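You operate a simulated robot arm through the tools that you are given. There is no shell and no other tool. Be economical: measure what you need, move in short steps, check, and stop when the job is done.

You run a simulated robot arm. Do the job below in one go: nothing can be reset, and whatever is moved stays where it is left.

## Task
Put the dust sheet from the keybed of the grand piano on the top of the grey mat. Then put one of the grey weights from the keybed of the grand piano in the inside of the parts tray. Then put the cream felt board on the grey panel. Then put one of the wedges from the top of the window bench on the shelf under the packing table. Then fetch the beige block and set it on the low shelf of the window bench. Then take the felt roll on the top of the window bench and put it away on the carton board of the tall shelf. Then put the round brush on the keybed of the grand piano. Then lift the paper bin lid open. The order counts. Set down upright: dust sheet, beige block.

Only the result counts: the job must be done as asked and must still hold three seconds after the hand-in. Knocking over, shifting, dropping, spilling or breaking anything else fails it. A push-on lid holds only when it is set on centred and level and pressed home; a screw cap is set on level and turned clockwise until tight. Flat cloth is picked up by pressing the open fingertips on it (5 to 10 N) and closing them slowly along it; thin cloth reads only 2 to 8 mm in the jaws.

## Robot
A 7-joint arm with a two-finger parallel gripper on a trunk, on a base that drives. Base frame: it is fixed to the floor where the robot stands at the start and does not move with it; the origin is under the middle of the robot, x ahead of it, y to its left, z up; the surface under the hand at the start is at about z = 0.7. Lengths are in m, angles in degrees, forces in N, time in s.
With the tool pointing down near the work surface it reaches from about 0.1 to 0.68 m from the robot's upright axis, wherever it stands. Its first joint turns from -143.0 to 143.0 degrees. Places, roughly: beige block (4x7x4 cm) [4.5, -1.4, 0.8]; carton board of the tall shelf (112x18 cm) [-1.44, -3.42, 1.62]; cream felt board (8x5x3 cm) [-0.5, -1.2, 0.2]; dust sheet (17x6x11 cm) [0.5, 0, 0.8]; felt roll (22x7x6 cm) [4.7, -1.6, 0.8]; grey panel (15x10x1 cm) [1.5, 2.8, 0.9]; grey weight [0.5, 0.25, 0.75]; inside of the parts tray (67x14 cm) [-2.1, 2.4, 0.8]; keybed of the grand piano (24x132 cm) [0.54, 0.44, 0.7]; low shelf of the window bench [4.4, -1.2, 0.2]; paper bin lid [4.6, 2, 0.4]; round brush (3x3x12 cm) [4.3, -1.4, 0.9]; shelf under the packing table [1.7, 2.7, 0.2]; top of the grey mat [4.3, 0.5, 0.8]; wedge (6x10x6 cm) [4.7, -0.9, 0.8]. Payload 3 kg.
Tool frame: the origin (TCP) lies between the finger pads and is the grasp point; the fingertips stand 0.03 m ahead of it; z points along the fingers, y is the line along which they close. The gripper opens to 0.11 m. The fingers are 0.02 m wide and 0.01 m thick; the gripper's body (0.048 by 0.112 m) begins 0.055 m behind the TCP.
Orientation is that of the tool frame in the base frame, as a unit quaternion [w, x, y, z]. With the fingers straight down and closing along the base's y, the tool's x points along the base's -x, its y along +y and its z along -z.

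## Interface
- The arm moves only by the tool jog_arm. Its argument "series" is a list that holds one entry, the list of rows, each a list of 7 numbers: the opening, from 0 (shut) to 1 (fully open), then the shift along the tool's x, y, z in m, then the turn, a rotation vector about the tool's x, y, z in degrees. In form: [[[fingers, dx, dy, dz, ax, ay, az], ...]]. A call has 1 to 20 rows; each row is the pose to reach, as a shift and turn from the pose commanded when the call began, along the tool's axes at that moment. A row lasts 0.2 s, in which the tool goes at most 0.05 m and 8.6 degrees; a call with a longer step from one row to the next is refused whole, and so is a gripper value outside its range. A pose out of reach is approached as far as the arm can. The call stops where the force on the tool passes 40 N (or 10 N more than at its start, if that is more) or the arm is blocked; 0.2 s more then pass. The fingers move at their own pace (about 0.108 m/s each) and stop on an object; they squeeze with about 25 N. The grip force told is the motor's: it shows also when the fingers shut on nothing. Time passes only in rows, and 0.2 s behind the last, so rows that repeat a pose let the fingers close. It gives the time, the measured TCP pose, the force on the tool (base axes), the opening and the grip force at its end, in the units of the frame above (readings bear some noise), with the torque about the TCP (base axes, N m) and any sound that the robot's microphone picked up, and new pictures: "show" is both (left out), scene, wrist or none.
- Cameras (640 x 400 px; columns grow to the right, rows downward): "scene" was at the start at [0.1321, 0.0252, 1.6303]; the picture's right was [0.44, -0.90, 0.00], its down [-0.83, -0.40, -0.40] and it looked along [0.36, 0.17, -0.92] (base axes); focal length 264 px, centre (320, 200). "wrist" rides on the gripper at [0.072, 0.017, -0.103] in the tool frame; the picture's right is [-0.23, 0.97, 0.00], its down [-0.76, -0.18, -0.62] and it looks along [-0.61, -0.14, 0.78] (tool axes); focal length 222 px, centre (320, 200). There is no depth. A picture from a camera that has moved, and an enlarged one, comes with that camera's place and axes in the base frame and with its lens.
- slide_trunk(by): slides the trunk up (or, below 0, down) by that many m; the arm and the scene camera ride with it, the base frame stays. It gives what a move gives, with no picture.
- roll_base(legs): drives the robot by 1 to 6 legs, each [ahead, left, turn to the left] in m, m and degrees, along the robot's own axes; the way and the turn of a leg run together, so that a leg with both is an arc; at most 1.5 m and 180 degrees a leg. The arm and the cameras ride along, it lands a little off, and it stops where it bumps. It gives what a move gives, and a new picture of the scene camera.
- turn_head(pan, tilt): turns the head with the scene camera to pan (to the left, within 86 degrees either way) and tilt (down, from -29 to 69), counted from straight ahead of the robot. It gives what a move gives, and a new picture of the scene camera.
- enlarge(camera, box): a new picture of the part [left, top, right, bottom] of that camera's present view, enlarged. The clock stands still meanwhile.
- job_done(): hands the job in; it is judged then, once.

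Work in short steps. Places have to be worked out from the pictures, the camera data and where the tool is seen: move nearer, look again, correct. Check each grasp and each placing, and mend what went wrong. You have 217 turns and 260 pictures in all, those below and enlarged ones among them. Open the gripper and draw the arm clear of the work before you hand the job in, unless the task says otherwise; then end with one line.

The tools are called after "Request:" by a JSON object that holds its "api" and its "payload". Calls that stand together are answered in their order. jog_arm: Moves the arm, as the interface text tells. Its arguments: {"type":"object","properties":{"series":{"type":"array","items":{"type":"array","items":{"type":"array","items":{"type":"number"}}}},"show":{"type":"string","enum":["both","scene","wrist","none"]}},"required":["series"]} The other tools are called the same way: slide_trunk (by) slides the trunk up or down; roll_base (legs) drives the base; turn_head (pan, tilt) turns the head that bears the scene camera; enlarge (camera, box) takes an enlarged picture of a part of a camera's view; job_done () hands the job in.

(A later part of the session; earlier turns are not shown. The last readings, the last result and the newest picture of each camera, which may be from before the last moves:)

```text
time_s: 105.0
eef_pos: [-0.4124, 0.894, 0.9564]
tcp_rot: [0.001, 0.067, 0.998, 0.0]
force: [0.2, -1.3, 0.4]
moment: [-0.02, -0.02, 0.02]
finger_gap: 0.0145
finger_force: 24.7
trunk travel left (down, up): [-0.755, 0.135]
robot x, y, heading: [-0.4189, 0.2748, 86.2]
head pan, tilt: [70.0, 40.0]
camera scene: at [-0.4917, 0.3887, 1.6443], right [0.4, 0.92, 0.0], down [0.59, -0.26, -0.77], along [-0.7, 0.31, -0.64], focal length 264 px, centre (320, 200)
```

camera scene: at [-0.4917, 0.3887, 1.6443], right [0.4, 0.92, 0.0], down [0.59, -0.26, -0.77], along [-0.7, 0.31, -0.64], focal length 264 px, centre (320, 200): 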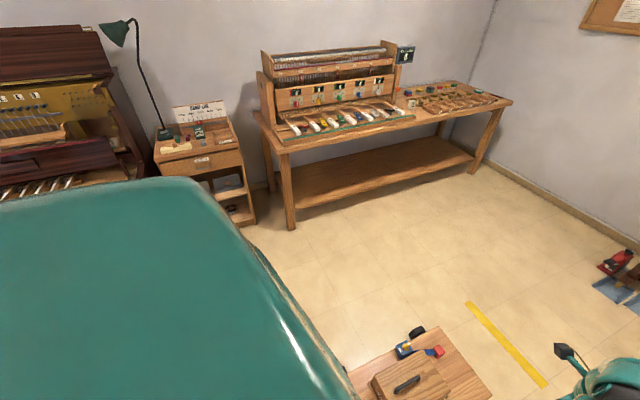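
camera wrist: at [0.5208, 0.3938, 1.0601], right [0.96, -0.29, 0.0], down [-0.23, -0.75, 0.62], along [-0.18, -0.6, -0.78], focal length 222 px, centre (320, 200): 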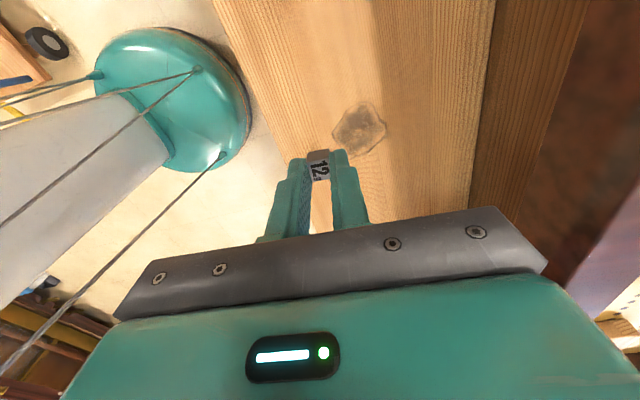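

The tray table is against the back wall, facing +x, and a low dolly sits on the floor around x -0.85…-0.5, y 0.7…1.3. I go round it along x≈-0.07, then turn to face the table.

Request:
{"api": "roll_base", "payload": {"legs": [[0, -0.33, 0], [1.48, 0, 3], [0, 0, 91]]}}

Request:
{"api": "turn_head", "payload": {"pan": 0, "tilt": 35}}

```text
time_s: 118.0
eef_pos: [-0.6718, 1.6683, 0.9573]
tcp_rot: [0.0, -0.695, 0.719, 0.001]
force: [0.5, -0.3, -0.3]
moment: [0.03, 0.03, 0.02]
finger_gap: 0.0145
finger_force: 24.9
trunk travel left (down, up): [-0.755, 0.135]
robot x, y, heading: [-0.0548, 1.7235, -177.9]
head pan, tilt: [70.0, 40.0]
camera scene: at [-0.1633, 1.639, 1.6443], right [-0.95, 0.31, 0.0], down [0.2, 0.61, -0.77], along [-0.24, -0.73, -0.64], focal length 264 px, centre (320, 200)
```

scene: 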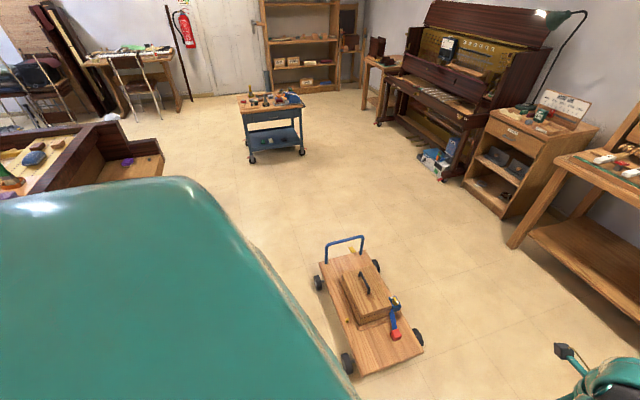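

```text
time_s: 119.4
eef_pos: [-0.6718, 1.6691, 0.9568]
tcp_rot: [0.0, -0.694, 0.72, 0.001]
force: [-0.3, 0.0, 0.3]
moment: [0.0, 0.01, 0.0]
finger_gap: 0.0144
finger_force: 25.1
trunk travel left (down, up): [-0.755, 0.135]
robot x, y, heading: [-0.0557, 1.7217, -178.0]
head pan, tilt: [0.0, 35.0]
camera scene: at [-0.2251, 1.7167, 1.6518], right [-0.04, 1.0, 0.0], down [0.57, 0.02, -0.82], along [-0.82, -0.03, -0.57], focal length 264 px, centre (320, 200)
```

scene: 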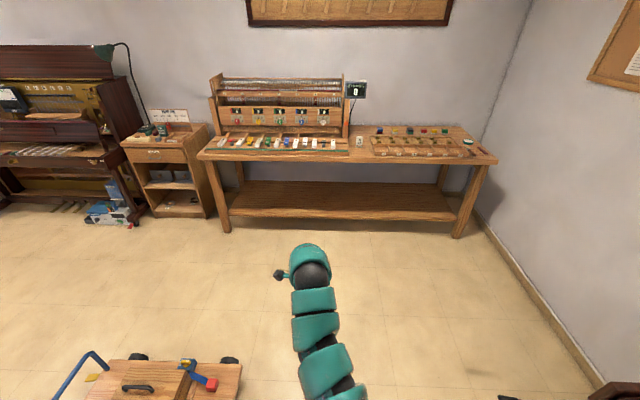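

Request:
{"api": "enlarge", "payload": {"camera": "scene", "box": [340, 100, 520, 200]}}

Request:
{"api": "roll_base", "payload": {"legs": [[1.05, -0.6, -2]]}}

Request:
{"api": "turn_head", "payload": {"pan": -5, "tilt": 50}}

```text
3.56 times, centred on (430, 150) of scene
camera zoom: at [-0.2251, 1.7167, 1.6518], right [-0.04, 1.0, 0.0], down [0.57, 0.02, -0.82], along [-0.82, -0.03, -0.57], focal length 940 px, centre (-71, 378)
```

zoom: 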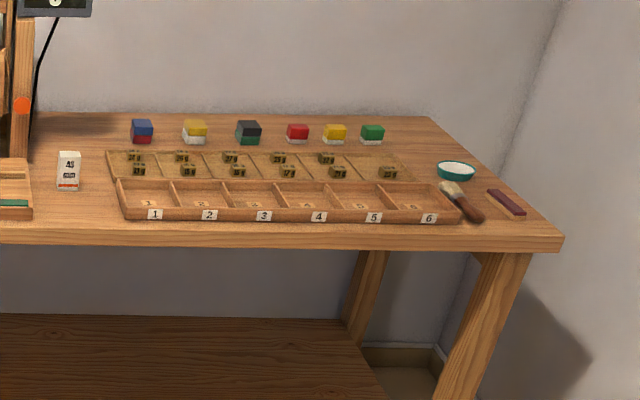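

```text
time_s: 125.5
eef_pos: [-1.7228, 2.2652, 0.956]
tcp_rot: [-0.001, -0.681, 0.732, 0.0]
force: [-0.4, 0.2, -1.0]
moment: [0.01, 0.01, -0.03]
finger_gap: 0.0143
finger_force: 25.3
trunk travel left (down, up): [-0.755, 0.135]
robot x, y, heading: [-1.1056, 2.2967, 180.0]
head pan, tilt: [0.0, 35.0]
camera scene: at [-1.2747, 2.2967, 1.6518], right [0.0, 1.0, 0.0], down [0.57, 0.0, -0.82], along [-0.82, 0.0, -0.57], focal length 264 px, centre (320, 200)
```

scene: 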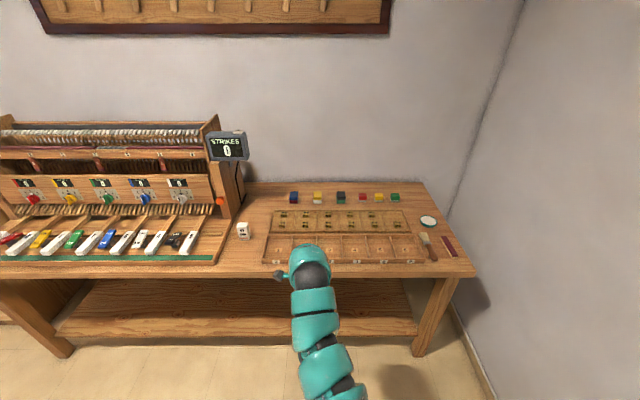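

```text
time_s: 126.2
eef_pos: [-1.7221, 2.2655, 0.9575]
tcp_rot: [0.0, -0.68, 0.733, 0.002]
force: [-0.4, 0.1, 0.6]
moment: [0.01, 0.01, 0.01]
finger_gap: 0.0142
finger_force: 25.1
trunk travel left (down, up): [-0.755, 0.135]
robot x, y, heading: [-1.1097, 2.2947, 179.8]
head pan, tilt: [-5.0, 50.0]
camera scene: at [-1.2631, 2.3032, 1.6301], right [0.09, 1.0, 0.0], down [0.76, -0.07, -0.64], along [-0.64, 0.06, -0.77], focal length 264 px, centre (320, 200)
```

scene: 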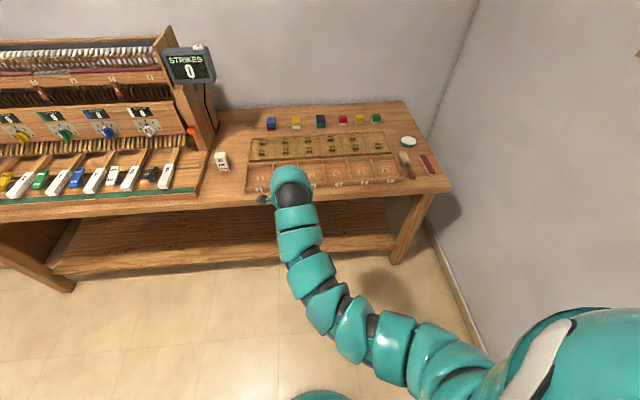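

The parts tray is the empty front one with six numbered compartments, centred at x≈-2.11. I drive closer.

Request:
{"api": "roll_base", "payload": {"legs": [[0.36, -0.1, 0]]}}

Request:
{"api": "jog_arm", "payload": {"series": [[[0, 0, 0, 0, 0, 0, 0]]], "show": "wrist"}}

```text
time_s: 128.6
eef_pos: [-2.0786, 2.3675, 0.9554]
tcp_rot: [0.0, -0.68, 0.733, 0.001]
force: [0.2, 0.3, -0.3]
moment: [0.02, 0.0, 0.03]
finger_gap: 0.0146
finger_force: 24.9
trunk travel left (down, up): [-0.755, 0.135]
robot x, y, heading: [-1.4623, 2.3985, 180.0]
head pan, tilt: [-5.0, 50.0]
camera scene: at [-1.6198, 2.4054, 1.63], right [0.09, 1.0, 0.0], down [0.76, -0.07, -0.64], along [-0.64, 0.06, -0.77], focal length 264 px, centre (320, 200)
```

scene: 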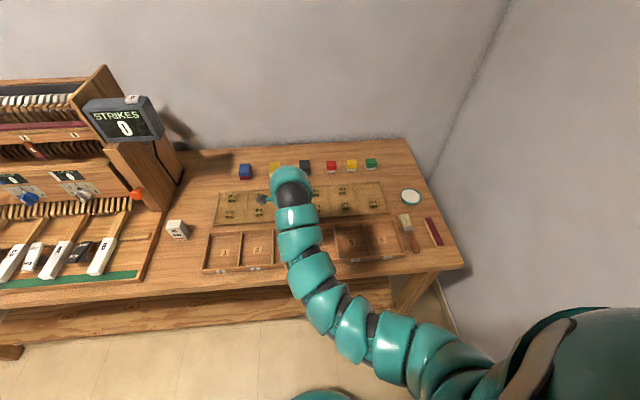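

```text
time_s: 129.0
eef_pos: [-2.0785, 2.3675, 0.9561]
tcp_rot: [0.0, -0.68, 0.733, 0.001]
force: [-1.1, -0.8, 0.4]
moment: [0.0, 0.0, -0.02]
finger_gap: 0.0145
finger_force: 24.6
trunk travel left (down, up): [-0.755, 0.135]
robot x, y, heading: [-1.4589, 2.3985, 180.0]
head pan, tilt: [-5.0, 50.0]
camera wrist: at [-2.1013, 2.2972, 1.0593], right [-0.95, 0.3, 0.0], down [0.24, 0.75, 0.62], along [0.18, 0.6, -0.78], focal length 222 px, centre (320, 200)
```

wrist: 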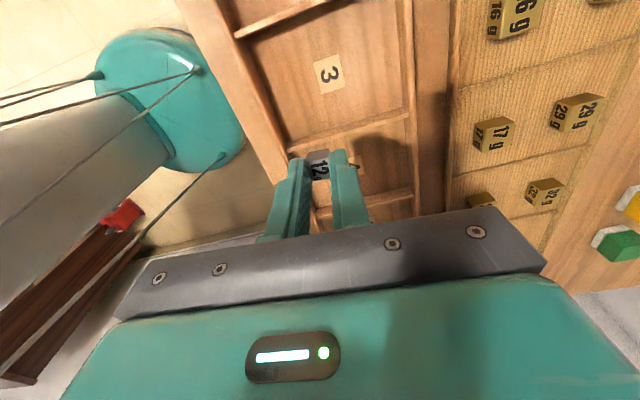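

Compartment 3 is centred near (-2.10, 2.34). I move above it and descend to TCP z ≈ 0.865.

Request:
{"api": "jog_arm", "payload": {"series": [[[0, 0.028, 0.02, 0.03, 0, 0, 0], [0, 0.028, 0.02, 0.065, 0, 0, 0], [0, 0.028, 0.02, 0.09, 0, 0, 0], [0, 0.028, 0.02, 0.09, 0, 0, 0]]], "show": "wrist"}}

```text
time_s: 130.0
eef_pos: [-2.1014, 2.3414, 0.8678]
tcp_rot: [-0.001, -0.68, 0.734, 0.001]
force: [1.0, 0.3, -0.8]
moment: [-0.01, 0.0, 0.0]
finger_gap: 0.0145
finger_force: 25.2
trunk travel left (down, up): [-0.755, 0.135]
robot x, y, heading: [-1.4601, 2.398, 180.1]
head pan, tilt: [-5.0, 50.0]
camera wrist: at [-2.1226, 2.2702, 0.9701], right [-0.95, 0.3, 0.0], down [0.23, 0.75, 0.62], along [0.18, 0.6, -0.78], focal length 222 px, centre (320, 200)
```

wrist: 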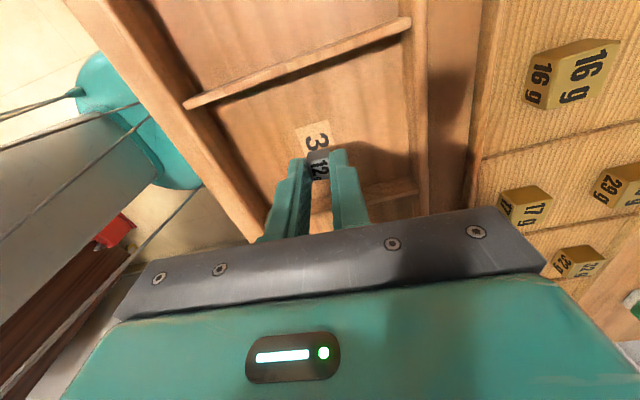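

Request:
{"api": "jog_arm", "payload": {"series": [[[0, 0, 0, 0.006, 0, 0, 0], [0, 0, 0, 0.012, 0, 0, 0], [0, 0, 0, 0.016, 0, 0, 0], [0, 0, 0, 0.016, 0, 0, 0]]], "show": "wrist"}}

```text
time_s: 131.0
eef_pos: [-2.1011, 2.3416, 0.8493]
tcp_rot: [-0.001, -0.68, 0.733, 0.001]
force: [0.3, 0.1, 0.8]
moment: [0.0, -0.01, -0.02]
finger_gap: 0.0144
finger_force: 24.8
trunk travel left (down, up): [-0.755, 0.135]
robot x, y, heading: [-1.4582, 2.3968, 180.1]
head pan, tilt: [-5.0, 50.0]
camera wrist: at [-2.1234, 2.2707, 0.9534], right [-0.95, 0.3, 0.0], down [0.24, 0.75, 0.62], along [0.18, 0.6, -0.78], focal length 222 px, centre (320, 200)
```

wrist: 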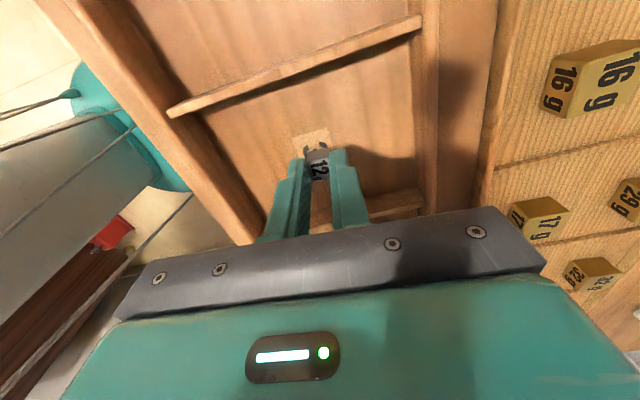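

Request:
{"api": "jog_arm", "payload": {"series": [[[0, 0, 0, 0.003, 0, 0, 0], [0, 0, 0, 0.006, 0, 0, 0], [0, 0, 0, 0.008, 0, 0, 0], [0, 0, 0, 0.008, 0, 0, 0]]], "show": "none"}}

```text
time_s: 132.0
eef_pos: [-2.1007, 2.3403, 0.8432]
tcp_rot: [-0.001, -0.68, 0.733, 0.001]
force: [-1.8, -1.0, 5.2]
moment: [0.0, 0.01, -0.04]
finger_gap: 0.0142
finger_force: 24.4
trunk travel left (down, up): [-0.755, 0.135]
robot x, y, heading: [-1.4603, 2.4004, 179.8]
head pan, tilt: [-5.0, 50.0]
```

Contact is light at 5 N. I open slightly and rise.

Request:
{"api": "jog_arm", "payload": {"series": [[[0.35, 0, 0, 0, 0, 0, 0], [0.45, 0, 0, 0, 0, 0, 0], [0.45, 0, 0, 0, 0, 0, 0], [0.45, 0, 0, -0.03, 0, 0, 0], [0.45, 0, 0, -0.07, 0, 0, 0], [0.45, 0, 0, -0.11, 0, 0, 0]]], "show": "wrist"}}

```text
time_s: 133.4
eef_pos: [-2.1007, 2.3397, 0.9532]
tcp_rot: [0.0, -0.681, 0.732, 0.001]
force: [-0.6, 0.0, 0.3]
moment: [-0.01, 0.01, -0.01]
finger_gap: 0.0495
finger_force: 0.1
trunk travel left (down, up): [-0.755, 0.135]
robot x, y, heading: [-1.4621, 2.3993, 180.1]
head pan, tilt: [-5.0, 50.0]
camera wrist: at [-2.1226, 2.2687, 1.0571], right [-0.95, 0.3, 0.0], down [0.23, 0.75, 0.62], along [0.18, 0.6, -0.78], focal length 222 px, centre (320, 200)
```

wrist: 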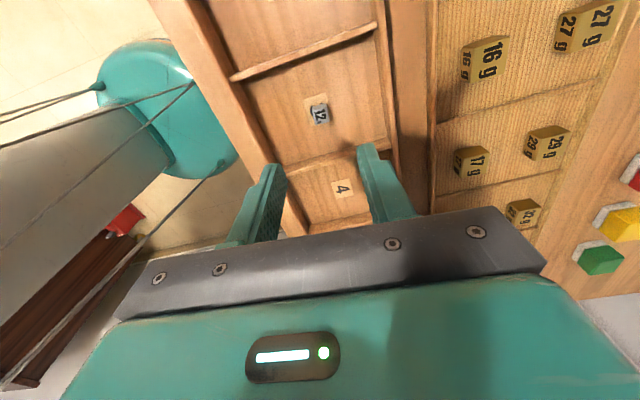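

The weight lies in compartment 3, so step 2 is done. Next is the felt board on the trolley near (-0.5, -1.2): I return along the known route facing -y.

Request:
{"api": "roll_base", "payload": {"legs": [[-1.0, 0.45, 0], [-0.4, 0.2, 0], [0, 0, 90], [1.45, 0, 0]]}}

Request:
{"api": "turn_head", "payload": {"pan": -20, "tilt": 40}}

```text
time_s: 151.8
eef_pos: [0.0064, -0.3166, 0.9541]
tcp_rot: [0.001, 1.0, -0.029, 0.0]
force: [-0.1, 0.5, 0.3]
moment: [0.0, 0.0, 0.01]
finger_gap: 0.0496
finger_force: 0.0
trunk travel left (down, up): [-0.755, 0.135]
robot x, y, heading: [-0.0637, 0.3243, -89.1]
head pan, tilt: [-5.0, 50.0]
camera scene: at [-0.0673, 0.1639, 1.63], right [-1.0, 0.07, 0.0], down [0.06, 0.76, -0.64], along [-0.05, -0.64, -0.77], focal length 264 px, centre (320, 200)
```

scene: 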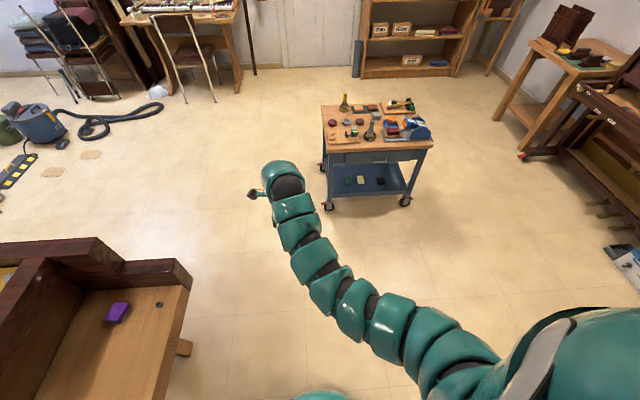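

```text
time_s: 152.6
eef_pos: [0.0066, -0.3168, 0.9542]
tcp_rot: [0.0, 1.0, -0.03, -0.001]
force: [0.3, -0.3, 0.5]
moment: [-0.01, -0.03, 0.01]
finger_gap: 0.0493
finger_force: 0.0
trunk travel left (down, up): [-0.755, 0.135]
robot x, y, heading: [-0.063, 0.3228, -89.1]
head pan, tilt: [-20.0, 40.0]
camera scene: at [-0.0895, 0.1607, 1.6442], right [-0.94, 0.33, 0.0], down [0.21, 0.61, -0.77], along [-0.25, -0.72, -0.64], focal length 264 px, centre (320, 200)
```

scene: 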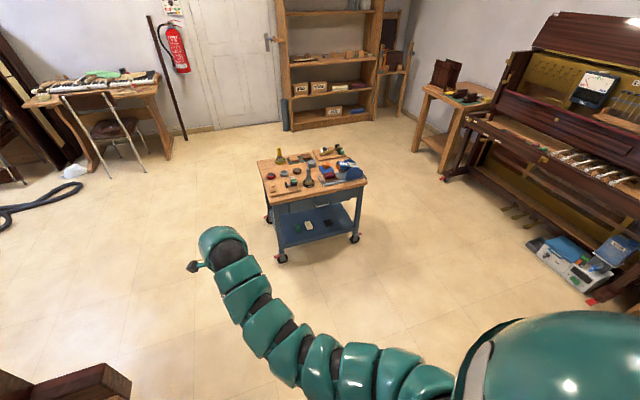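

Request:
{"api": "enlarge", "payload": {"camera": "scene", "box": [240, 130, 400, 270]}}

```text
2.86 times, centred on (320, 200) of scene
camera zoom: at [-0.0895, 0.1607, 1.6442], right [-0.94, 0.33, 0.0], down [0.21, 0.61, -0.77], along [-0.25, -0.72, -0.64], focal length 756 px, centre (320, 200)
```

zoom: 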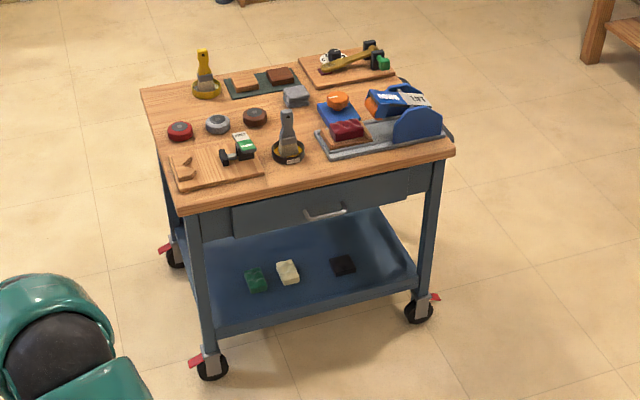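

The cream board lies on the trolley's low shelf near (-0.48, -1.21, 0.2). It needs a near-horizontal approach, so I first yaw the tool by +90 here in free space.

Request:
{"api": "jog_arm", "payload": {"series": [[[0.6, 0, 0, 0, 0, 0, 8.5], [0.6, 0, 0, 0, 0, 0, 17], [0.6, 0, 0, 0, 0, 0, 25.5], [0.6, 0, 0, 0, 0, 0, 34], [0.6, 0, 0, 0, 0, 0, 42.5], [0.6, 0, 0, 0, 0, 0, 51], [0.6, 0, 0, 0, 0, 0, 59.5], [0.6, 0, 0, 0, 0, 0, 68], [0.6, 0, 0, 0, 0, 0, 76.5], [0.6, 0, 0, 0, 0, 0, 85], [0.6, 0, 0, 0, 0, 0, 88]]], "show": "none"}}

```text
time_s: 155.0
eef_pos: [-0.0799, -0.2646, 0.9481]
tcp_rot: [-0.005, -0.698, 0.716, -0.003]
force: [-0.1, 0.0, 0.6]
moment: [-0.02, 0.0, -0.02]
finger_gap: 0.0659
finger_force: 0.1
out of reach, approached as far as the arm can: row 8, 9, 10, 11
trunk travel left (down, up): [-0.755, 0.135]
robot x, y, heading: [-0.0591, 0.3227, -89.3]
head pan, tilt: [-20.0, 40.0]
```

The yaw is reached. Now I pitch the tool forward by about 65° about its y axis.

Request:
{"api": "jog_arm", "payload": {"series": [[[0.6, 0, 0, 0, 0, 8.5, 0], [0.6, 0, 0, 0, 0, 17, 0], [0.6, 0, 0, 0, 0, 25.5, 0], [0.6, 0, 0, 0, 0, 34, 0], [0.6, 0, 0, 0, 0, 42.5, 0], [0.6, 0, 0, 0, 0, 51, 0], [0.6, 0, 0, 0, 0, 59.5, 0], [0.6, 0, 0, 0, 0, 65, 0]]]}}

```text
time_s: 156.8
eef_pos: [-0.0787, -0.2654, 0.9473]
tcp_rot: [-0.386, -0.588, 0.603, -0.376]
force: [0.0, -0.7, -0.1]
moment: [0.01, -0.02, 0.04]
finger_gap: 0.0657
finger_force: 0.1
trunk travel left (down, up): [-0.755, 0.135]
robot x, y, heading: [-0.0623, 0.32, -89.2]
head pan, tilt: [-20.0, 40.0]
camera scene: at [-0.0896, 0.161, 1.6443], right [-0.94, 0.33, 0.0], down [0.21, 0.61, -0.77], along [-0.25, -0.72, -0.64], focal length 264 px, centre (320, 200)
camera wrist: at [-0.0939, -0.2013, 1.0556], right [-0.97, 0.12, -0.2], down [0.2, 0.88, -0.43], along [0.13, -0.46, -0.88], focal length 222 px, centre (320, 200)
```

scene: 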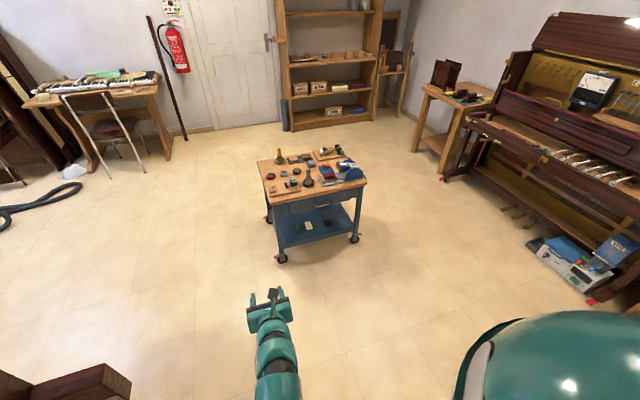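
wrist: 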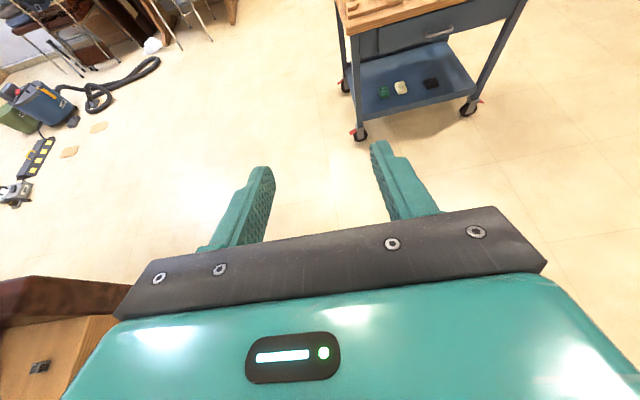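

The hand is pitched properly. I lower the trunk, then drive towards the trolley aligned with the cream board at x≈-0.478.

Request:
{"api": "slide_trunk", "payload": {"by": -0.66}}

Request:
{"api": "roll_base", "payload": {"legs": [[0.2, -0.4, 0], [0.45, 0, 0]]}}

Request:
{"api": "jog_arm", "payload": {"series": [[[0.8, 0, 0, 0, 0, 0, 0]]], "show": "wrist"}}

```text
refused: -0.66 is not a number from -0.4 to 0.4
```

```text
time_s: 161.8
eef_pos: [-0.4676, -0.9228, 0.9476]
tcp_rot: [-0.385, -0.591, 0.601, -0.377]
force: [0.2, 0.4, -0.4]
moment: [0.03, 0.0, -0.01]
finger_gap: 0.0662
finger_force: 0.1
trunk travel left (down, up): [-0.755, 0.135]
robot x, y, heading: [-0.455, -0.3332, -89.1]
head pan, tilt: [-20.0, 40.0]
camera scene: at [-0.4821, -0.4971, 1.6442], right [-0.95, 0.32, 0.0], down [0.21, 0.61, -0.77], along [-0.25, -0.72, -0.64], focal length 264 px, centre (320, 200)
```

scene: 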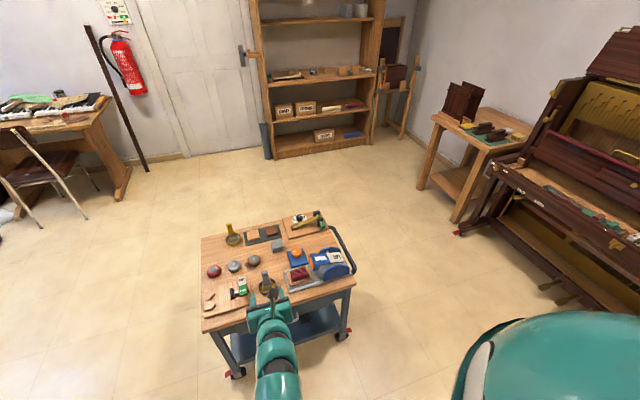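

```text
time_s: 162.2
eef_pos: [-0.4676, -0.9242, 0.947]
tcp_rot: [-0.384, -0.591, 0.601, -0.377]
force: [0.3, 0.0, -0.9]
moment: [0.03, 0.0, -0.03]
finger_gap: 0.088
finger_force: 0.0
trunk travel left (down, up): [-0.755, 0.135]
robot x, y, heading: [-0.45, -0.3371, -88.7]
head pan, tilt: [-20.0, 40.0]
camera wrist: at [-0.4845, -0.859, 1.0556], right [-0.97, 0.11, -0.2], down [0.19, 0.88, -0.43], along [0.13, -0.46, -0.88], focal length 222 px, centre (320, 200)
```

wrist: 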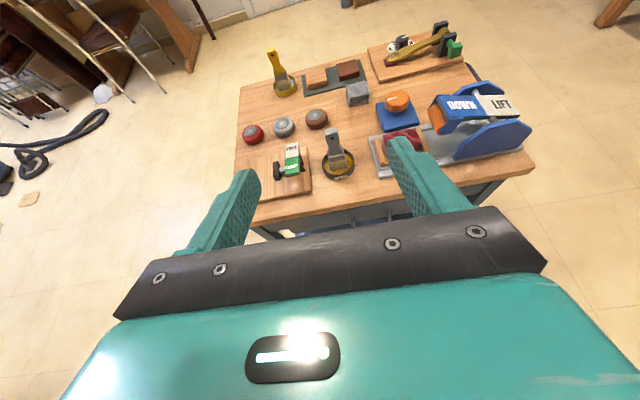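

The trunk move is limited to 0.4 per call. I back off 0.2 and lower in two moves.

Request:
{"api": "roll_base", "payload": {"legs": [[-0.25, 0, 0]]}}

Request:
{"api": "slide_trunk", "payload": {"by": -0.35}}

Request:
{"api": "slide_trunk", "payload": {"by": -0.33}}

Request:
{"api": "jog_arm", "payload": {"series": [[[0.8, 0, 0, 0, 0, 0, 0]]]}}

```text
time_s: 164.0
eef_pos: [-0.4733, -0.6718, 0.9469]
tcp_rot: [-0.384, -0.591, 0.6, -0.377]
force: [-0.6, 1.2, 0.7]
moment: [0.02, 0.02, 0.02]
finger_gap: 0.0879
finger_force: 0.1
trunk travel left (down, up): [-0.755, 0.135]
robot x, y, heading: [-0.4603, -0.0859, -88.9]
head pan, tilt: [-20.0, 40.0]
camera scene: at [-0.4869, -0.2448, 1.6444], right [-0.95, 0.32, 0.0], down [0.21, 0.61, -0.77], along [-0.25, -0.73, -0.64], focal length 264 px, centre (320, 200)
```

scene: 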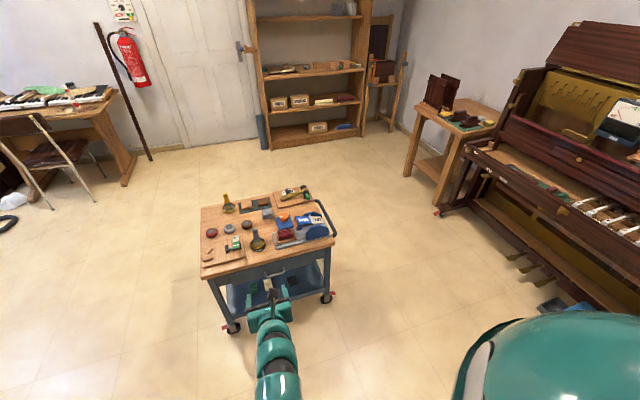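

```text
time_s: 167.4
eef_pos: [-0.4718, -0.673, 0.5973]
tcp_rot: [-0.384, -0.592, 0.601, -0.377]
force: [0.5, -0.5, 0.0]
moment: [-0.01, 0.03, 0.0]
finger_gap: 0.088
finger_force: 0.1
trunk travel left (down, up): [-0.405, 0.485]
robot x, y, heading: [-0.4631, -0.0869, -88.6]
head pan, tilt: [-20.0, 40.0]
```

```text
time_s: 170.9
eef_pos: [-0.4687, -0.6741, 0.3084]
tcp_rot: [-0.372, -0.577, 0.613, -0.392]
force: [-1.5, 0.0, 0.8]
moment: [0.02, -0.04, 0.02]
finger_gap: 0.0879
finger_force: 0.1
trunk travel left (down, up): [-0.102, 0.788]
robot x, y, heading: [-0.461, -0.0866, -89.0]
head pan, tilt: [-20.0, 40.0]
stopped: the arm was blocked; the commanded pose is now the measured one
```

```text
time_s: 171.3
eef_pos: [-0.4683, -0.6743, 0.3068]
tcp_rot: [-0.372, -0.576, 0.614, -0.391]
force: [0.2, -0.1, -0.4]
moment: [-0.01, -0.01, 0.0]
finger_gap: 0.0879
finger_force: 0.2
trunk travel left (down, up): [-0.102, 0.788]
robot x, y, heading: [-0.46, -0.084, -89.0]
head pan, tilt: [-20.0, 40.0]
camera scene: at [-0.4899, -0.2394, 0.9958], right [-0.95, 0.32, -0.01], down [0.21, 0.6, -0.77], along [-0.24, -0.73, -0.64], focal length 264 px, centre (320, 200)
camera wrist: at [-0.4904, -0.6096, 0.4152], right [-0.96, 0.12, -0.26], down [0.23, 0.88, -0.42], along [0.17, -0.46, -0.87], focal length 222 px, centre (320, 200)
```

scene: 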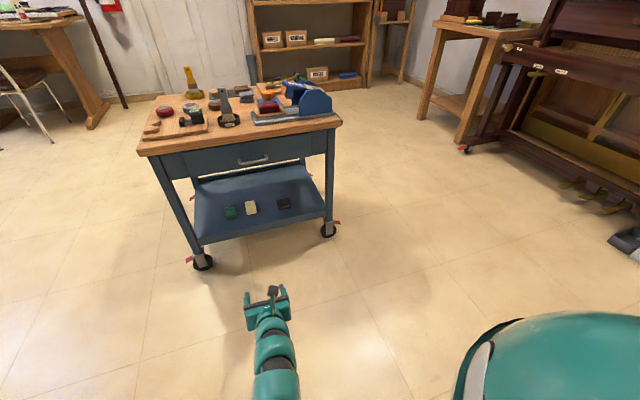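
wrist: 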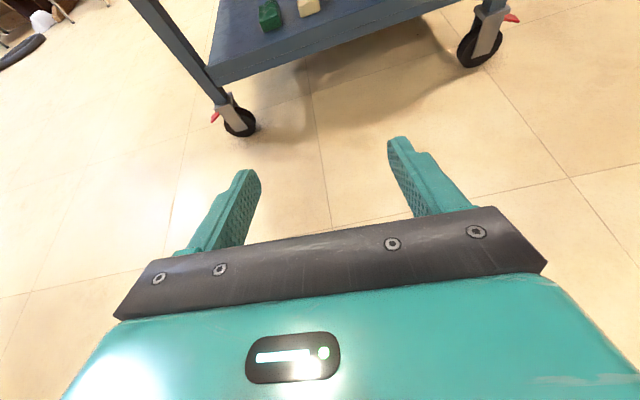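

The trunk stopped at TCP z≈0.307, which is low enough because the arm can still reach down. I drive ahead 0.33 and check from the wrist.

Request:
{"api": "roll_base", "payload": {"legs": [[0.33, 0, -1]]}}

Request:
{"api": "jog_arm", "payload": {"series": [[[0.8, 0, 0, 0, 0, 0, 0]]]}}

```text
time_s: 173.5
eef_pos: [-0.4799, -1.0054, 0.3082]
tcp_rot: [-0.376, -0.57, 0.62, -0.387]
force: [0.3, -0.8, -0.6]
moment: [-0.02, 0.0, -0.02]
finger_gap: 0.088
finger_force: 0.0
trunk travel left (down, up): [-0.102, 0.788]
robot x, y, heading: [-0.4573, -0.4192, -90.2]
head pan, tilt: [-20.0, 40.0]
camera scene: at [-0.4885, -0.5713, 0.9959], right [-0.94, 0.34, 0.0], down [0.22, 0.6, -0.77], along [-0.26, -0.72, -0.64], focal length 264 px, centre (320, 200)
```

scene: 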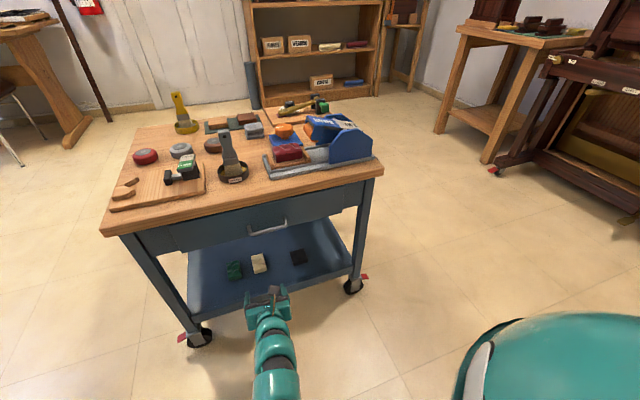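

```text
time_s: 173.9
eef_pos: [-0.4782, -1.0061, 0.3088]
tcp_rot: [-0.376, -0.569, 0.619, -0.389]
force: [-0.3, -0.2, -0.2]
moment: [0.01, 0.0, 0.01]
finger_gap: 0.0879
finger_force: 0.0
trunk travel left (down, up): [-0.102, 0.788]
robot x, y, heading: [-0.4596, -0.4153, -90.0]
head pan, tilt: [-20.0, 40.0]
camera scene: at [-0.4893, -0.5708, 0.9955], right [-0.94, 0.34, 0.0], down [0.22, 0.6, -0.77], along [-0.26, -0.72, -0.64], focal length 264 px, centre (320, 200)
camera wrist: at [-0.4985, -0.941, 0.4158], right [-0.96, 0.14, -0.26], down [0.25, 0.87, -0.42], along [0.16, -0.47, -0.87], focal length 222 px, centre (320, 200)
```

scene: 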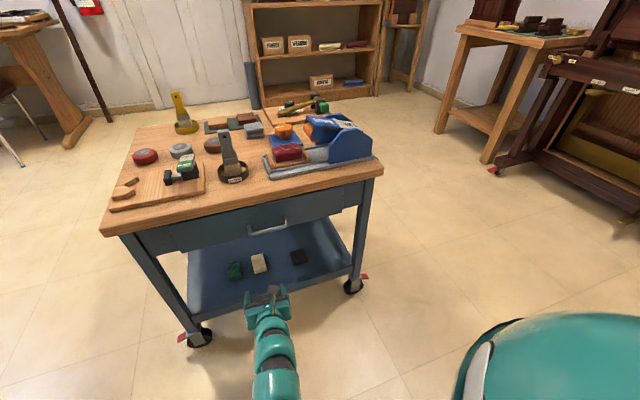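
wrist: 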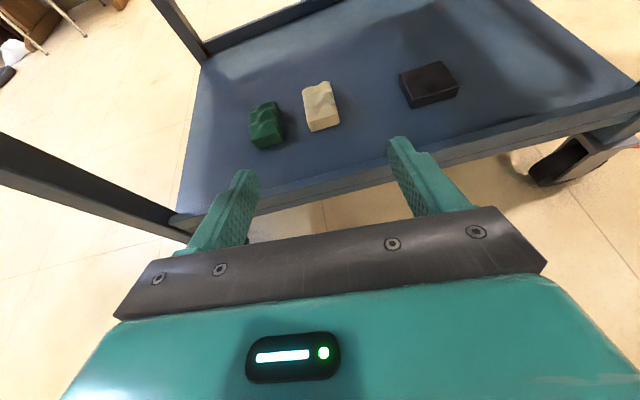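

By triangulation the cream board's top is centred at (-0.483, -1.193, 0.206), aligned with the hand. I approach in part, tilting down a bit more, and check again.

Request:
{"api": "jog_arm", "payload": {"series": [[[0.6, -0.002, 0.001, 0.03, 0, -3, 0], [0.6, -0.004, 0.001, 0.06, 0, -6, 0], [0.6, -0.006, 0.001, 0.09, 0, -9, 0], [0.6, -0.008, 0.001, 0.115, 0, -10, 0], [0.6, -0.008, 0.001, 0.115, 0, -10, 0]]]}}

```text
time_s: 175.1
eef_pos: [-0.4799, -1.1088, 0.2511]
tcp_rot: [-0.321, -0.6, 0.651, -0.336]
force: [-0.2, 0.5, 1.1]
moment: [0.01, -0.02, -0.04]
finger_gap: 0.0657
finger_force: 0.0
trunk travel left (down, up): [-0.102, 0.788]
robot x, y, heading: [-0.4563, -0.4152, -89.8]
head pan, tilt: [-20.0, 40.0]
camera scene: at [-0.4862, -0.5728, 0.9919], right [-0.94, 0.34, 0.0], down [0.22, 0.6, -0.77], along [-0.26, -0.72, -0.64], focal length 264 px, centre (320, 200)
camera wrist: at [-0.5014, -1.0634, 0.367], right [-0.95, 0.18, -0.24], down [0.24, 0.93, -0.26], along [0.17, -0.31, -0.94], focal length 222 px, centre (320, 200)
```

scene: 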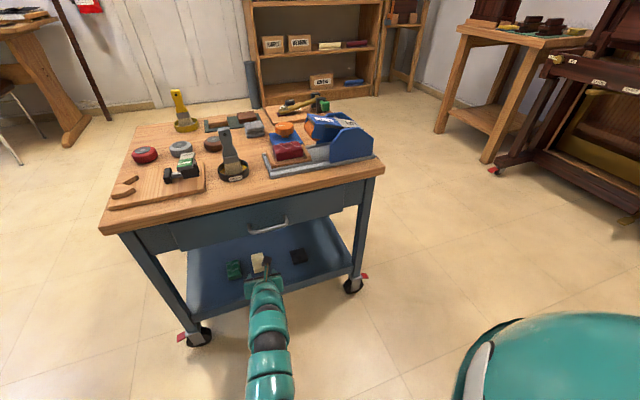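
wrist: 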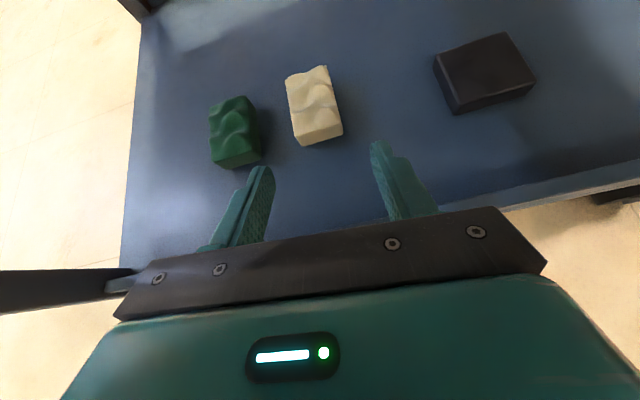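

Request:
{"api": "jog_arm", "payload": {"series": [[[0.6, 0.004, 0.002, 0.03, 0, 0, 0], [0.6, 0.008, 0.002, 0.06, 0, 0, 0], [0.6, 0.012, 0.002, 0.085, 0, 0, 0], [0.6, 0.012, 0.002, 0.096, 0, 0, 0], [0.6, 0.012, 0.002, 0.096, 0, 0, 0]]], "show": "wrist"}}

```text
time_s: 176.3
eef_pos: [-0.4815, -1.1346, 0.2304]
tcp_rot: [-0.319, -0.602, 0.652, -0.332]
force: [0.4, 0.1, 0.0]
moment: [0.02, -0.02, 0.03]
finger_gap: 0.0663
finger_force: 0.0
out of reach, approached as far as the arm can: row 2, 3, 4, 5
trunk travel left (down, up): [-0.102, 0.788]
robot x, y, heading: [-0.4583, -0.4182, -89.9]
head pan, tilt: [-20.0, 40.0]
camera wrist: at [-0.5036, -1.0901, 0.3467], right [-0.96, 0.18, -0.23], down [0.24, 0.94, -0.26], along [0.17, -0.3, -0.94], focal length 222 px, centre (320, 200)
```

wrist: 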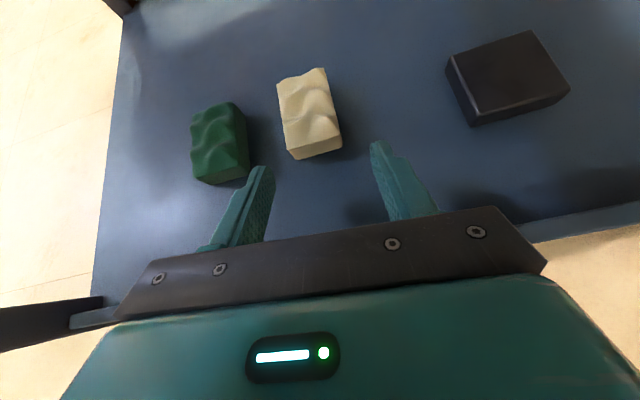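

Out of reach by 6 cm, so I creep the base ahead 0.06 and look.

Request:
{"api": "roll_base", "payload": {"legs": [[0.065, 0, 0]]}}

Request:
{"api": "jog_arm", "payload": {"series": [[[0.6, 0, 0, 0, 0, 0, 0]]], "show": "wrist"}}

```text
time_s: 177.3
eef_pos: [-0.4814, -1.1997, 0.2293]
tcp_rot: [-0.32, -0.602, 0.651, -0.333]
force: [0.4, 0.8, 0.2]
moment: [0.02, 0.01, 0.02]
finger_gap: 0.066
finger_force: 0.0
trunk travel left (down, up): [-0.102, 0.788]
robot x, y, heading: [-0.4576, -0.4834, -89.7]
head pan, tilt: [-20.0, 40.0]
camera scene: at [-0.4869, -0.6415, 0.9909], right [-0.94, 0.34, 0.0], down [0.22, 0.6, -0.77], along [-0.26, -0.72, -0.64], focal length 264 px, centre (320, 200)
```

scene: 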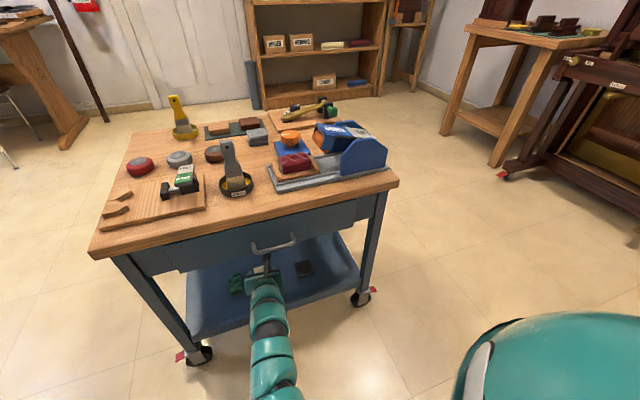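

```text
time_s: 177.7
eef_pos: [-0.4812, -1.1989, 0.2298]
tcp_rot: [-0.32, -0.602, 0.652, -0.332]
force: [-0.1, 0.6, -0.8]
moment: [0.0, -0.01, 0.03]
finger_gap: 0.066
finger_force: 0.2
trunk travel left (down, up): [-0.102, 0.788]
robot x, y, heading: [-0.4573, -0.4804, -89.9]
head pan, tilt: [-20.0, 40.0]
camera wrist: at [-0.503, -1.1548, 0.347], right [-0.96, 0.18, -0.23], down [0.24, 0.94, -0.26], along [0.17, -0.3, -0.94], focal length 222 px, centre (320, 200)
```

wrist: 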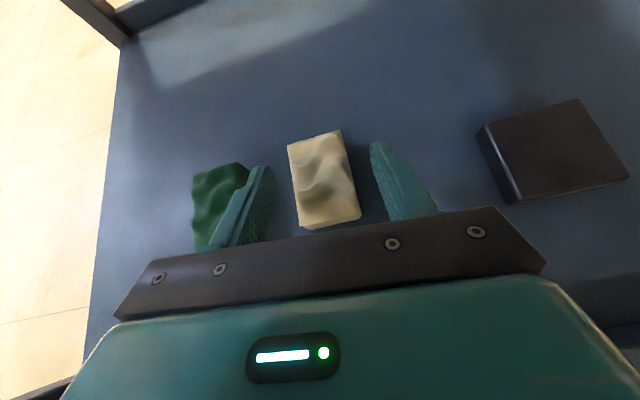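

The fingers straddle the board. I lower 2.2 cm.

Request:
{"api": "jog_arm", "payload": {"series": [[[0.6, -0.008, 0, 0.006, 0, 0, 0], [0.6, -0.016, 0.001, 0.011, 0, 0, 0], [0.6, -0.018, 0.001, 0.013, 0, 0, 0], [0.6, -0.018, 0.001, 0.013, 0, 0, 0]]], "show": "wrist"}}

```text
time_s: 178.7
eef_pos: [-0.4827, -1.1991, 0.2089]
tcp_rot: [-0.319, -0.603, 0.651, -0.333]
force: [-0.4, -0.1, 0.0]
moment: [-0.01, 0.02, 0.02]
finger_gap: 0.0661
finger_force: 0.1
trunk travel left (down, up): [-0.102, 0.788]
robot x, y, heading: [-0.4573, -0.4815, -90.0]
head pan, tilt: [-20.0, 40.0]
camera wrist: at [-0.5038, -1.155, 0.3255], right [-0.96, 0.18, -0.23], down [0.24, 0.94, -0.26], along [0.17, -0.3, -0.94], focal length 222 px, centre (320, 200)
```

wrist: 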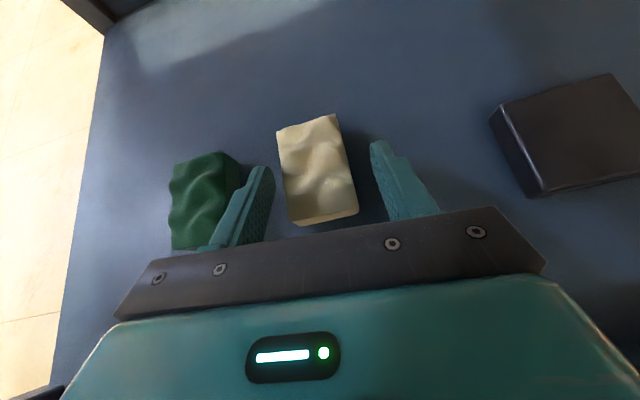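

Request:
{"api": "jog_arm", "payload": {"series": [[[0.6, -0.004, 0, 0.003, 0, 0, 0], [0.6, -0.004, 0, 0.003, 0, 0, 0], [0.3, -0.004, 0, 0.003, 0, 0, 0], [0, -0.004, 0, 0.003, 0, 0, 0], [0, -0.004, 0, 0.003, 0, 0, 0], [0, -0.004, 0, 0.003, 0, 0, 0]]], "show": "wrist"}}

```text
time_s: 180.1
eef_pos: [-0.4833, -1.1997, 0.2071]
tcp_rot: [-0.322, -0.601, 0.65, -0.337]
force: [-5.1, -5.6, 25.6]
moment: [-0.42, 0.32, 0.01]
finger_gap: 0.0451
finger_force: 25.1
out of reach, approached as far as the arm can: row 1, 2, 3
trunk travel left (down, up): [-0.102, 0.788]
robot x, y, heading: [-0.4595, -0.4786, -89.9]
head pan, tilt: [-20.0, 40.0]
camera wrist: at [-0.5037, -1.1541, 0.3247], right [-0.96, 0.18, -0.24], down [0.24, 0.93, -0.26], along [0.18, -0.31, -0.93], focal length 222 px, centre (320, 200)
```

wrist: 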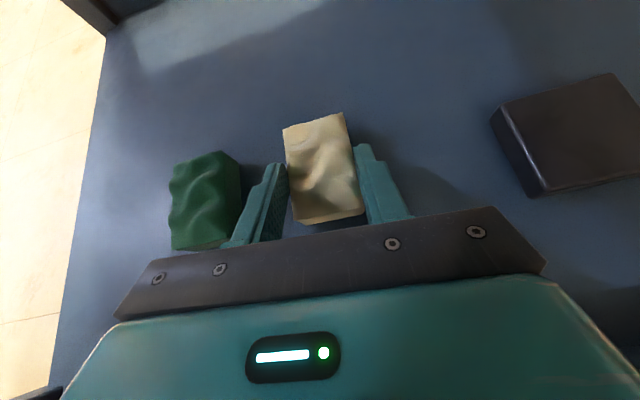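

Gripped at 45 mm. I lift about 5 cm and draw the base straight back.

Request:
{"api": "jog_arm", "payload": {"series": [[[0, 0.012, 0, -0.008, 0, 0, 0], [0, 0.026, 0, -0.018, 0, 0, 0], [0, 0.042, 0, -0.029, 0, 0, 0], [0, 0.058, 0, -0.04, 0, 0, 0], [0, 0.058, 0, -0.04, 0, 0, 0]]], "show": "wrist"}}

```text
time_s: 181.3
eef_pos: [-0.4852, -1.2008, 0.273]
tcp_rot: [-0.32, -0.602, 0.652, -0.332]
force: [0.0, 0.1, -0.4]
moment: [0.05, 0.0, -0.02]
finger_gap: 0.0451
finger_force: 24.4
trunk travel left (down, up): [-0.102, 0.788]
robot x, y, heading: [-0.4594, -0.4806, -90.1]
head pan, tilt: [-20.0, 40.0]
camera wrist: at [-0.5064, -1.1561, 0.39], right [-0.96, 0.18, -0.23], down [0.24, 0.94, -0.26], along [0.17, -0.3, -0.94], focal length 222 px, centre (320, 200)
```

wrist: 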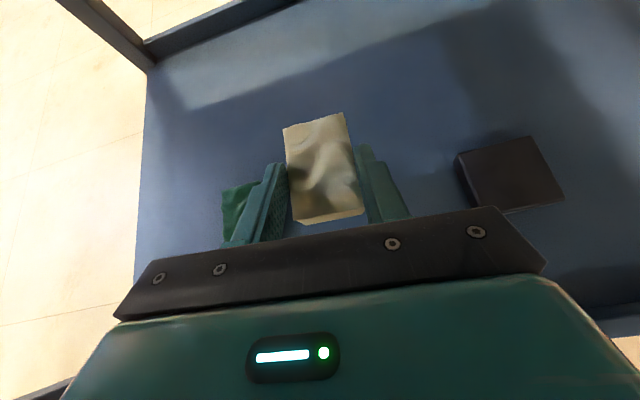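

The board is lifted clear. I back away, raise the trunk and drive round to the packing table.

Request:
{"api": "roll_base", "payload": {"legs": [[-0.42, 0, 0], [0, 0.39, 0]]}}

Request:
{"api": "slide_trunk", "payload": {"by": 0.4}}

Request:
{"api": "slide_trunk", "payload": {"by": 0.36}}

Request:
{"api": "roll_base", "payload": {"legs": [[-1.5, 0, 0], [-0.33, 0, 0], [0, 0, -180], [0, -0.5, 0]]}}

Request:
{"api": "turn_head", "payload": {"pan": -35, "tilt": 35}}

```text
time_s: 185.9
eef_pos: [-0.0939, -0.7827, 0.2715]
tcp_rot: [-0.318, -0.604, 0.65, -0.333]
force: [0.4, 0.5, -0.2]
moment: [0.03, 0.0, -0.01]
finger_gap: 0.0447
finger_force: 24.6
trunk travel left (down, up): [-0.102, 0.788]
robot x, y, heading: [-0.0687, -0.0637, -89.7]
head pan, tilt: [-20.0, 40.0]
camera scene: at [-0.0971, -0.2251, 0.9908], right [-0.94, 0.34, 0.0], down [0.22, 0.6, -0.77], along [-0.26, -0.72, -0.64], focal length 264 px, centre (320, 200)
```

scene: 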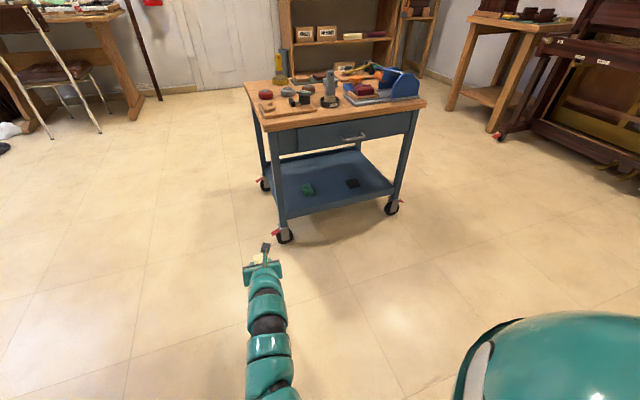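

```text
time_s: 189.7
eef_pos: [-0.0927, -0.7846, 0.6719]
tcp_rot: [-0.319, -0.604, 0.649, -0.334]
force: [-0.6, 0.2, -0.5]
moment: [0.03, 0.0, 0.0]
finger_gap: 0.0447
finger_force: 25.2
trunk travel left (down, up): [-0.502, 0.388]
robot x, y, heading: [-0.0686, -0.0614, -89.8]
head pan, tilt: [-20.0, 40.0]
```

```text
time_s: 193.2
eef_pos: [-0.0939, -0.7842, 1.0326]
tcp_rot: [-0.319, -0.604, 0.65, -0.333]
force: [-0.4, 0.2, -0.9]
moment: [0.01, 0.05, 0.0]
finger_gap: 0.0449
finger_force: 24.9
trunk travel left (down, up): [-0.862, 0.028]
robot x, y, heading: [-0.063, -0.062, -89.8]
head pan, tilt: [-20.0, 40.0]
```

```text
time_s: 212.4
eef_pos: [0.4918, 2.4464, 1.0317]
tcp_rot: [-0.328, 0.66, 0.594, 0.323]
force: [0.8, 0.6, -1.1]
moment: [0.0, 0.04, 0.0]
finger_gap: 0.0447
finger_force: 24.9
trunk travel left (down, up): [-0.862, 0.028]
robot x, y, heading: [0.4443, 1.728, 88.4]
head pan, tilt: [-20.0, 40.0]
camera scene: at [0.4751, 1.8871, 1.7508], right [0.93, -0.37, 0.0], down [-0.24, -0.6, -0.77], along [0.28, 0.71, -0.64], focal length 264 px, centre (320, 200)
```

scene: 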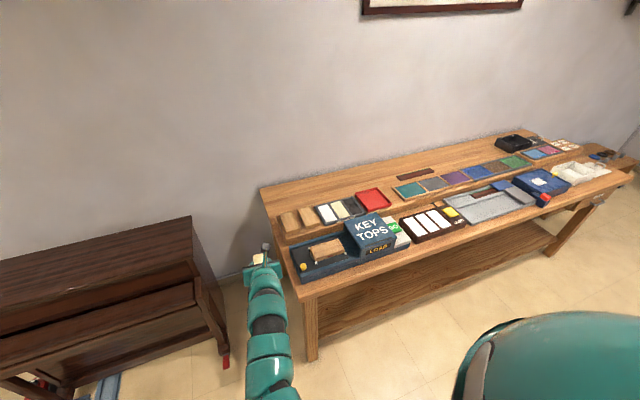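

```text
time_s: 213.1
eef_pos: [0.4905, 2.4473, 1.0324]
tcp_rot: [-0.328, 0.66, 0.593, 0.324]
force: [0.7, -0.5, -0.4]
moment: [0.02, -0.01, -0.05]
finger_gap: 0.0448
finger_force: 24.9
trunk travel left (down, up): [-0.862, 0.028]
robot x, y, heading: [0.439, 1.7276, 88.3]
head pan, tilt: [-35.0, 35.0]
camera scene: at [0.4952, 1.8789, 1.7584], right [0.8, -0.6, 0.0], down [-0.34, -0.46, -0.82], along [0.49, 0.66, -0.57], focal length 264 px, centre (320, 200)
```

scene: 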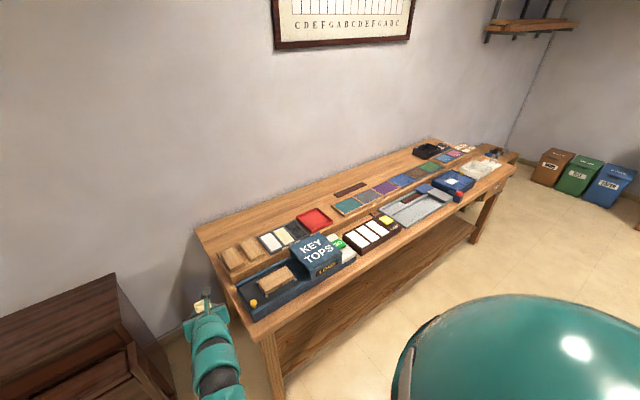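

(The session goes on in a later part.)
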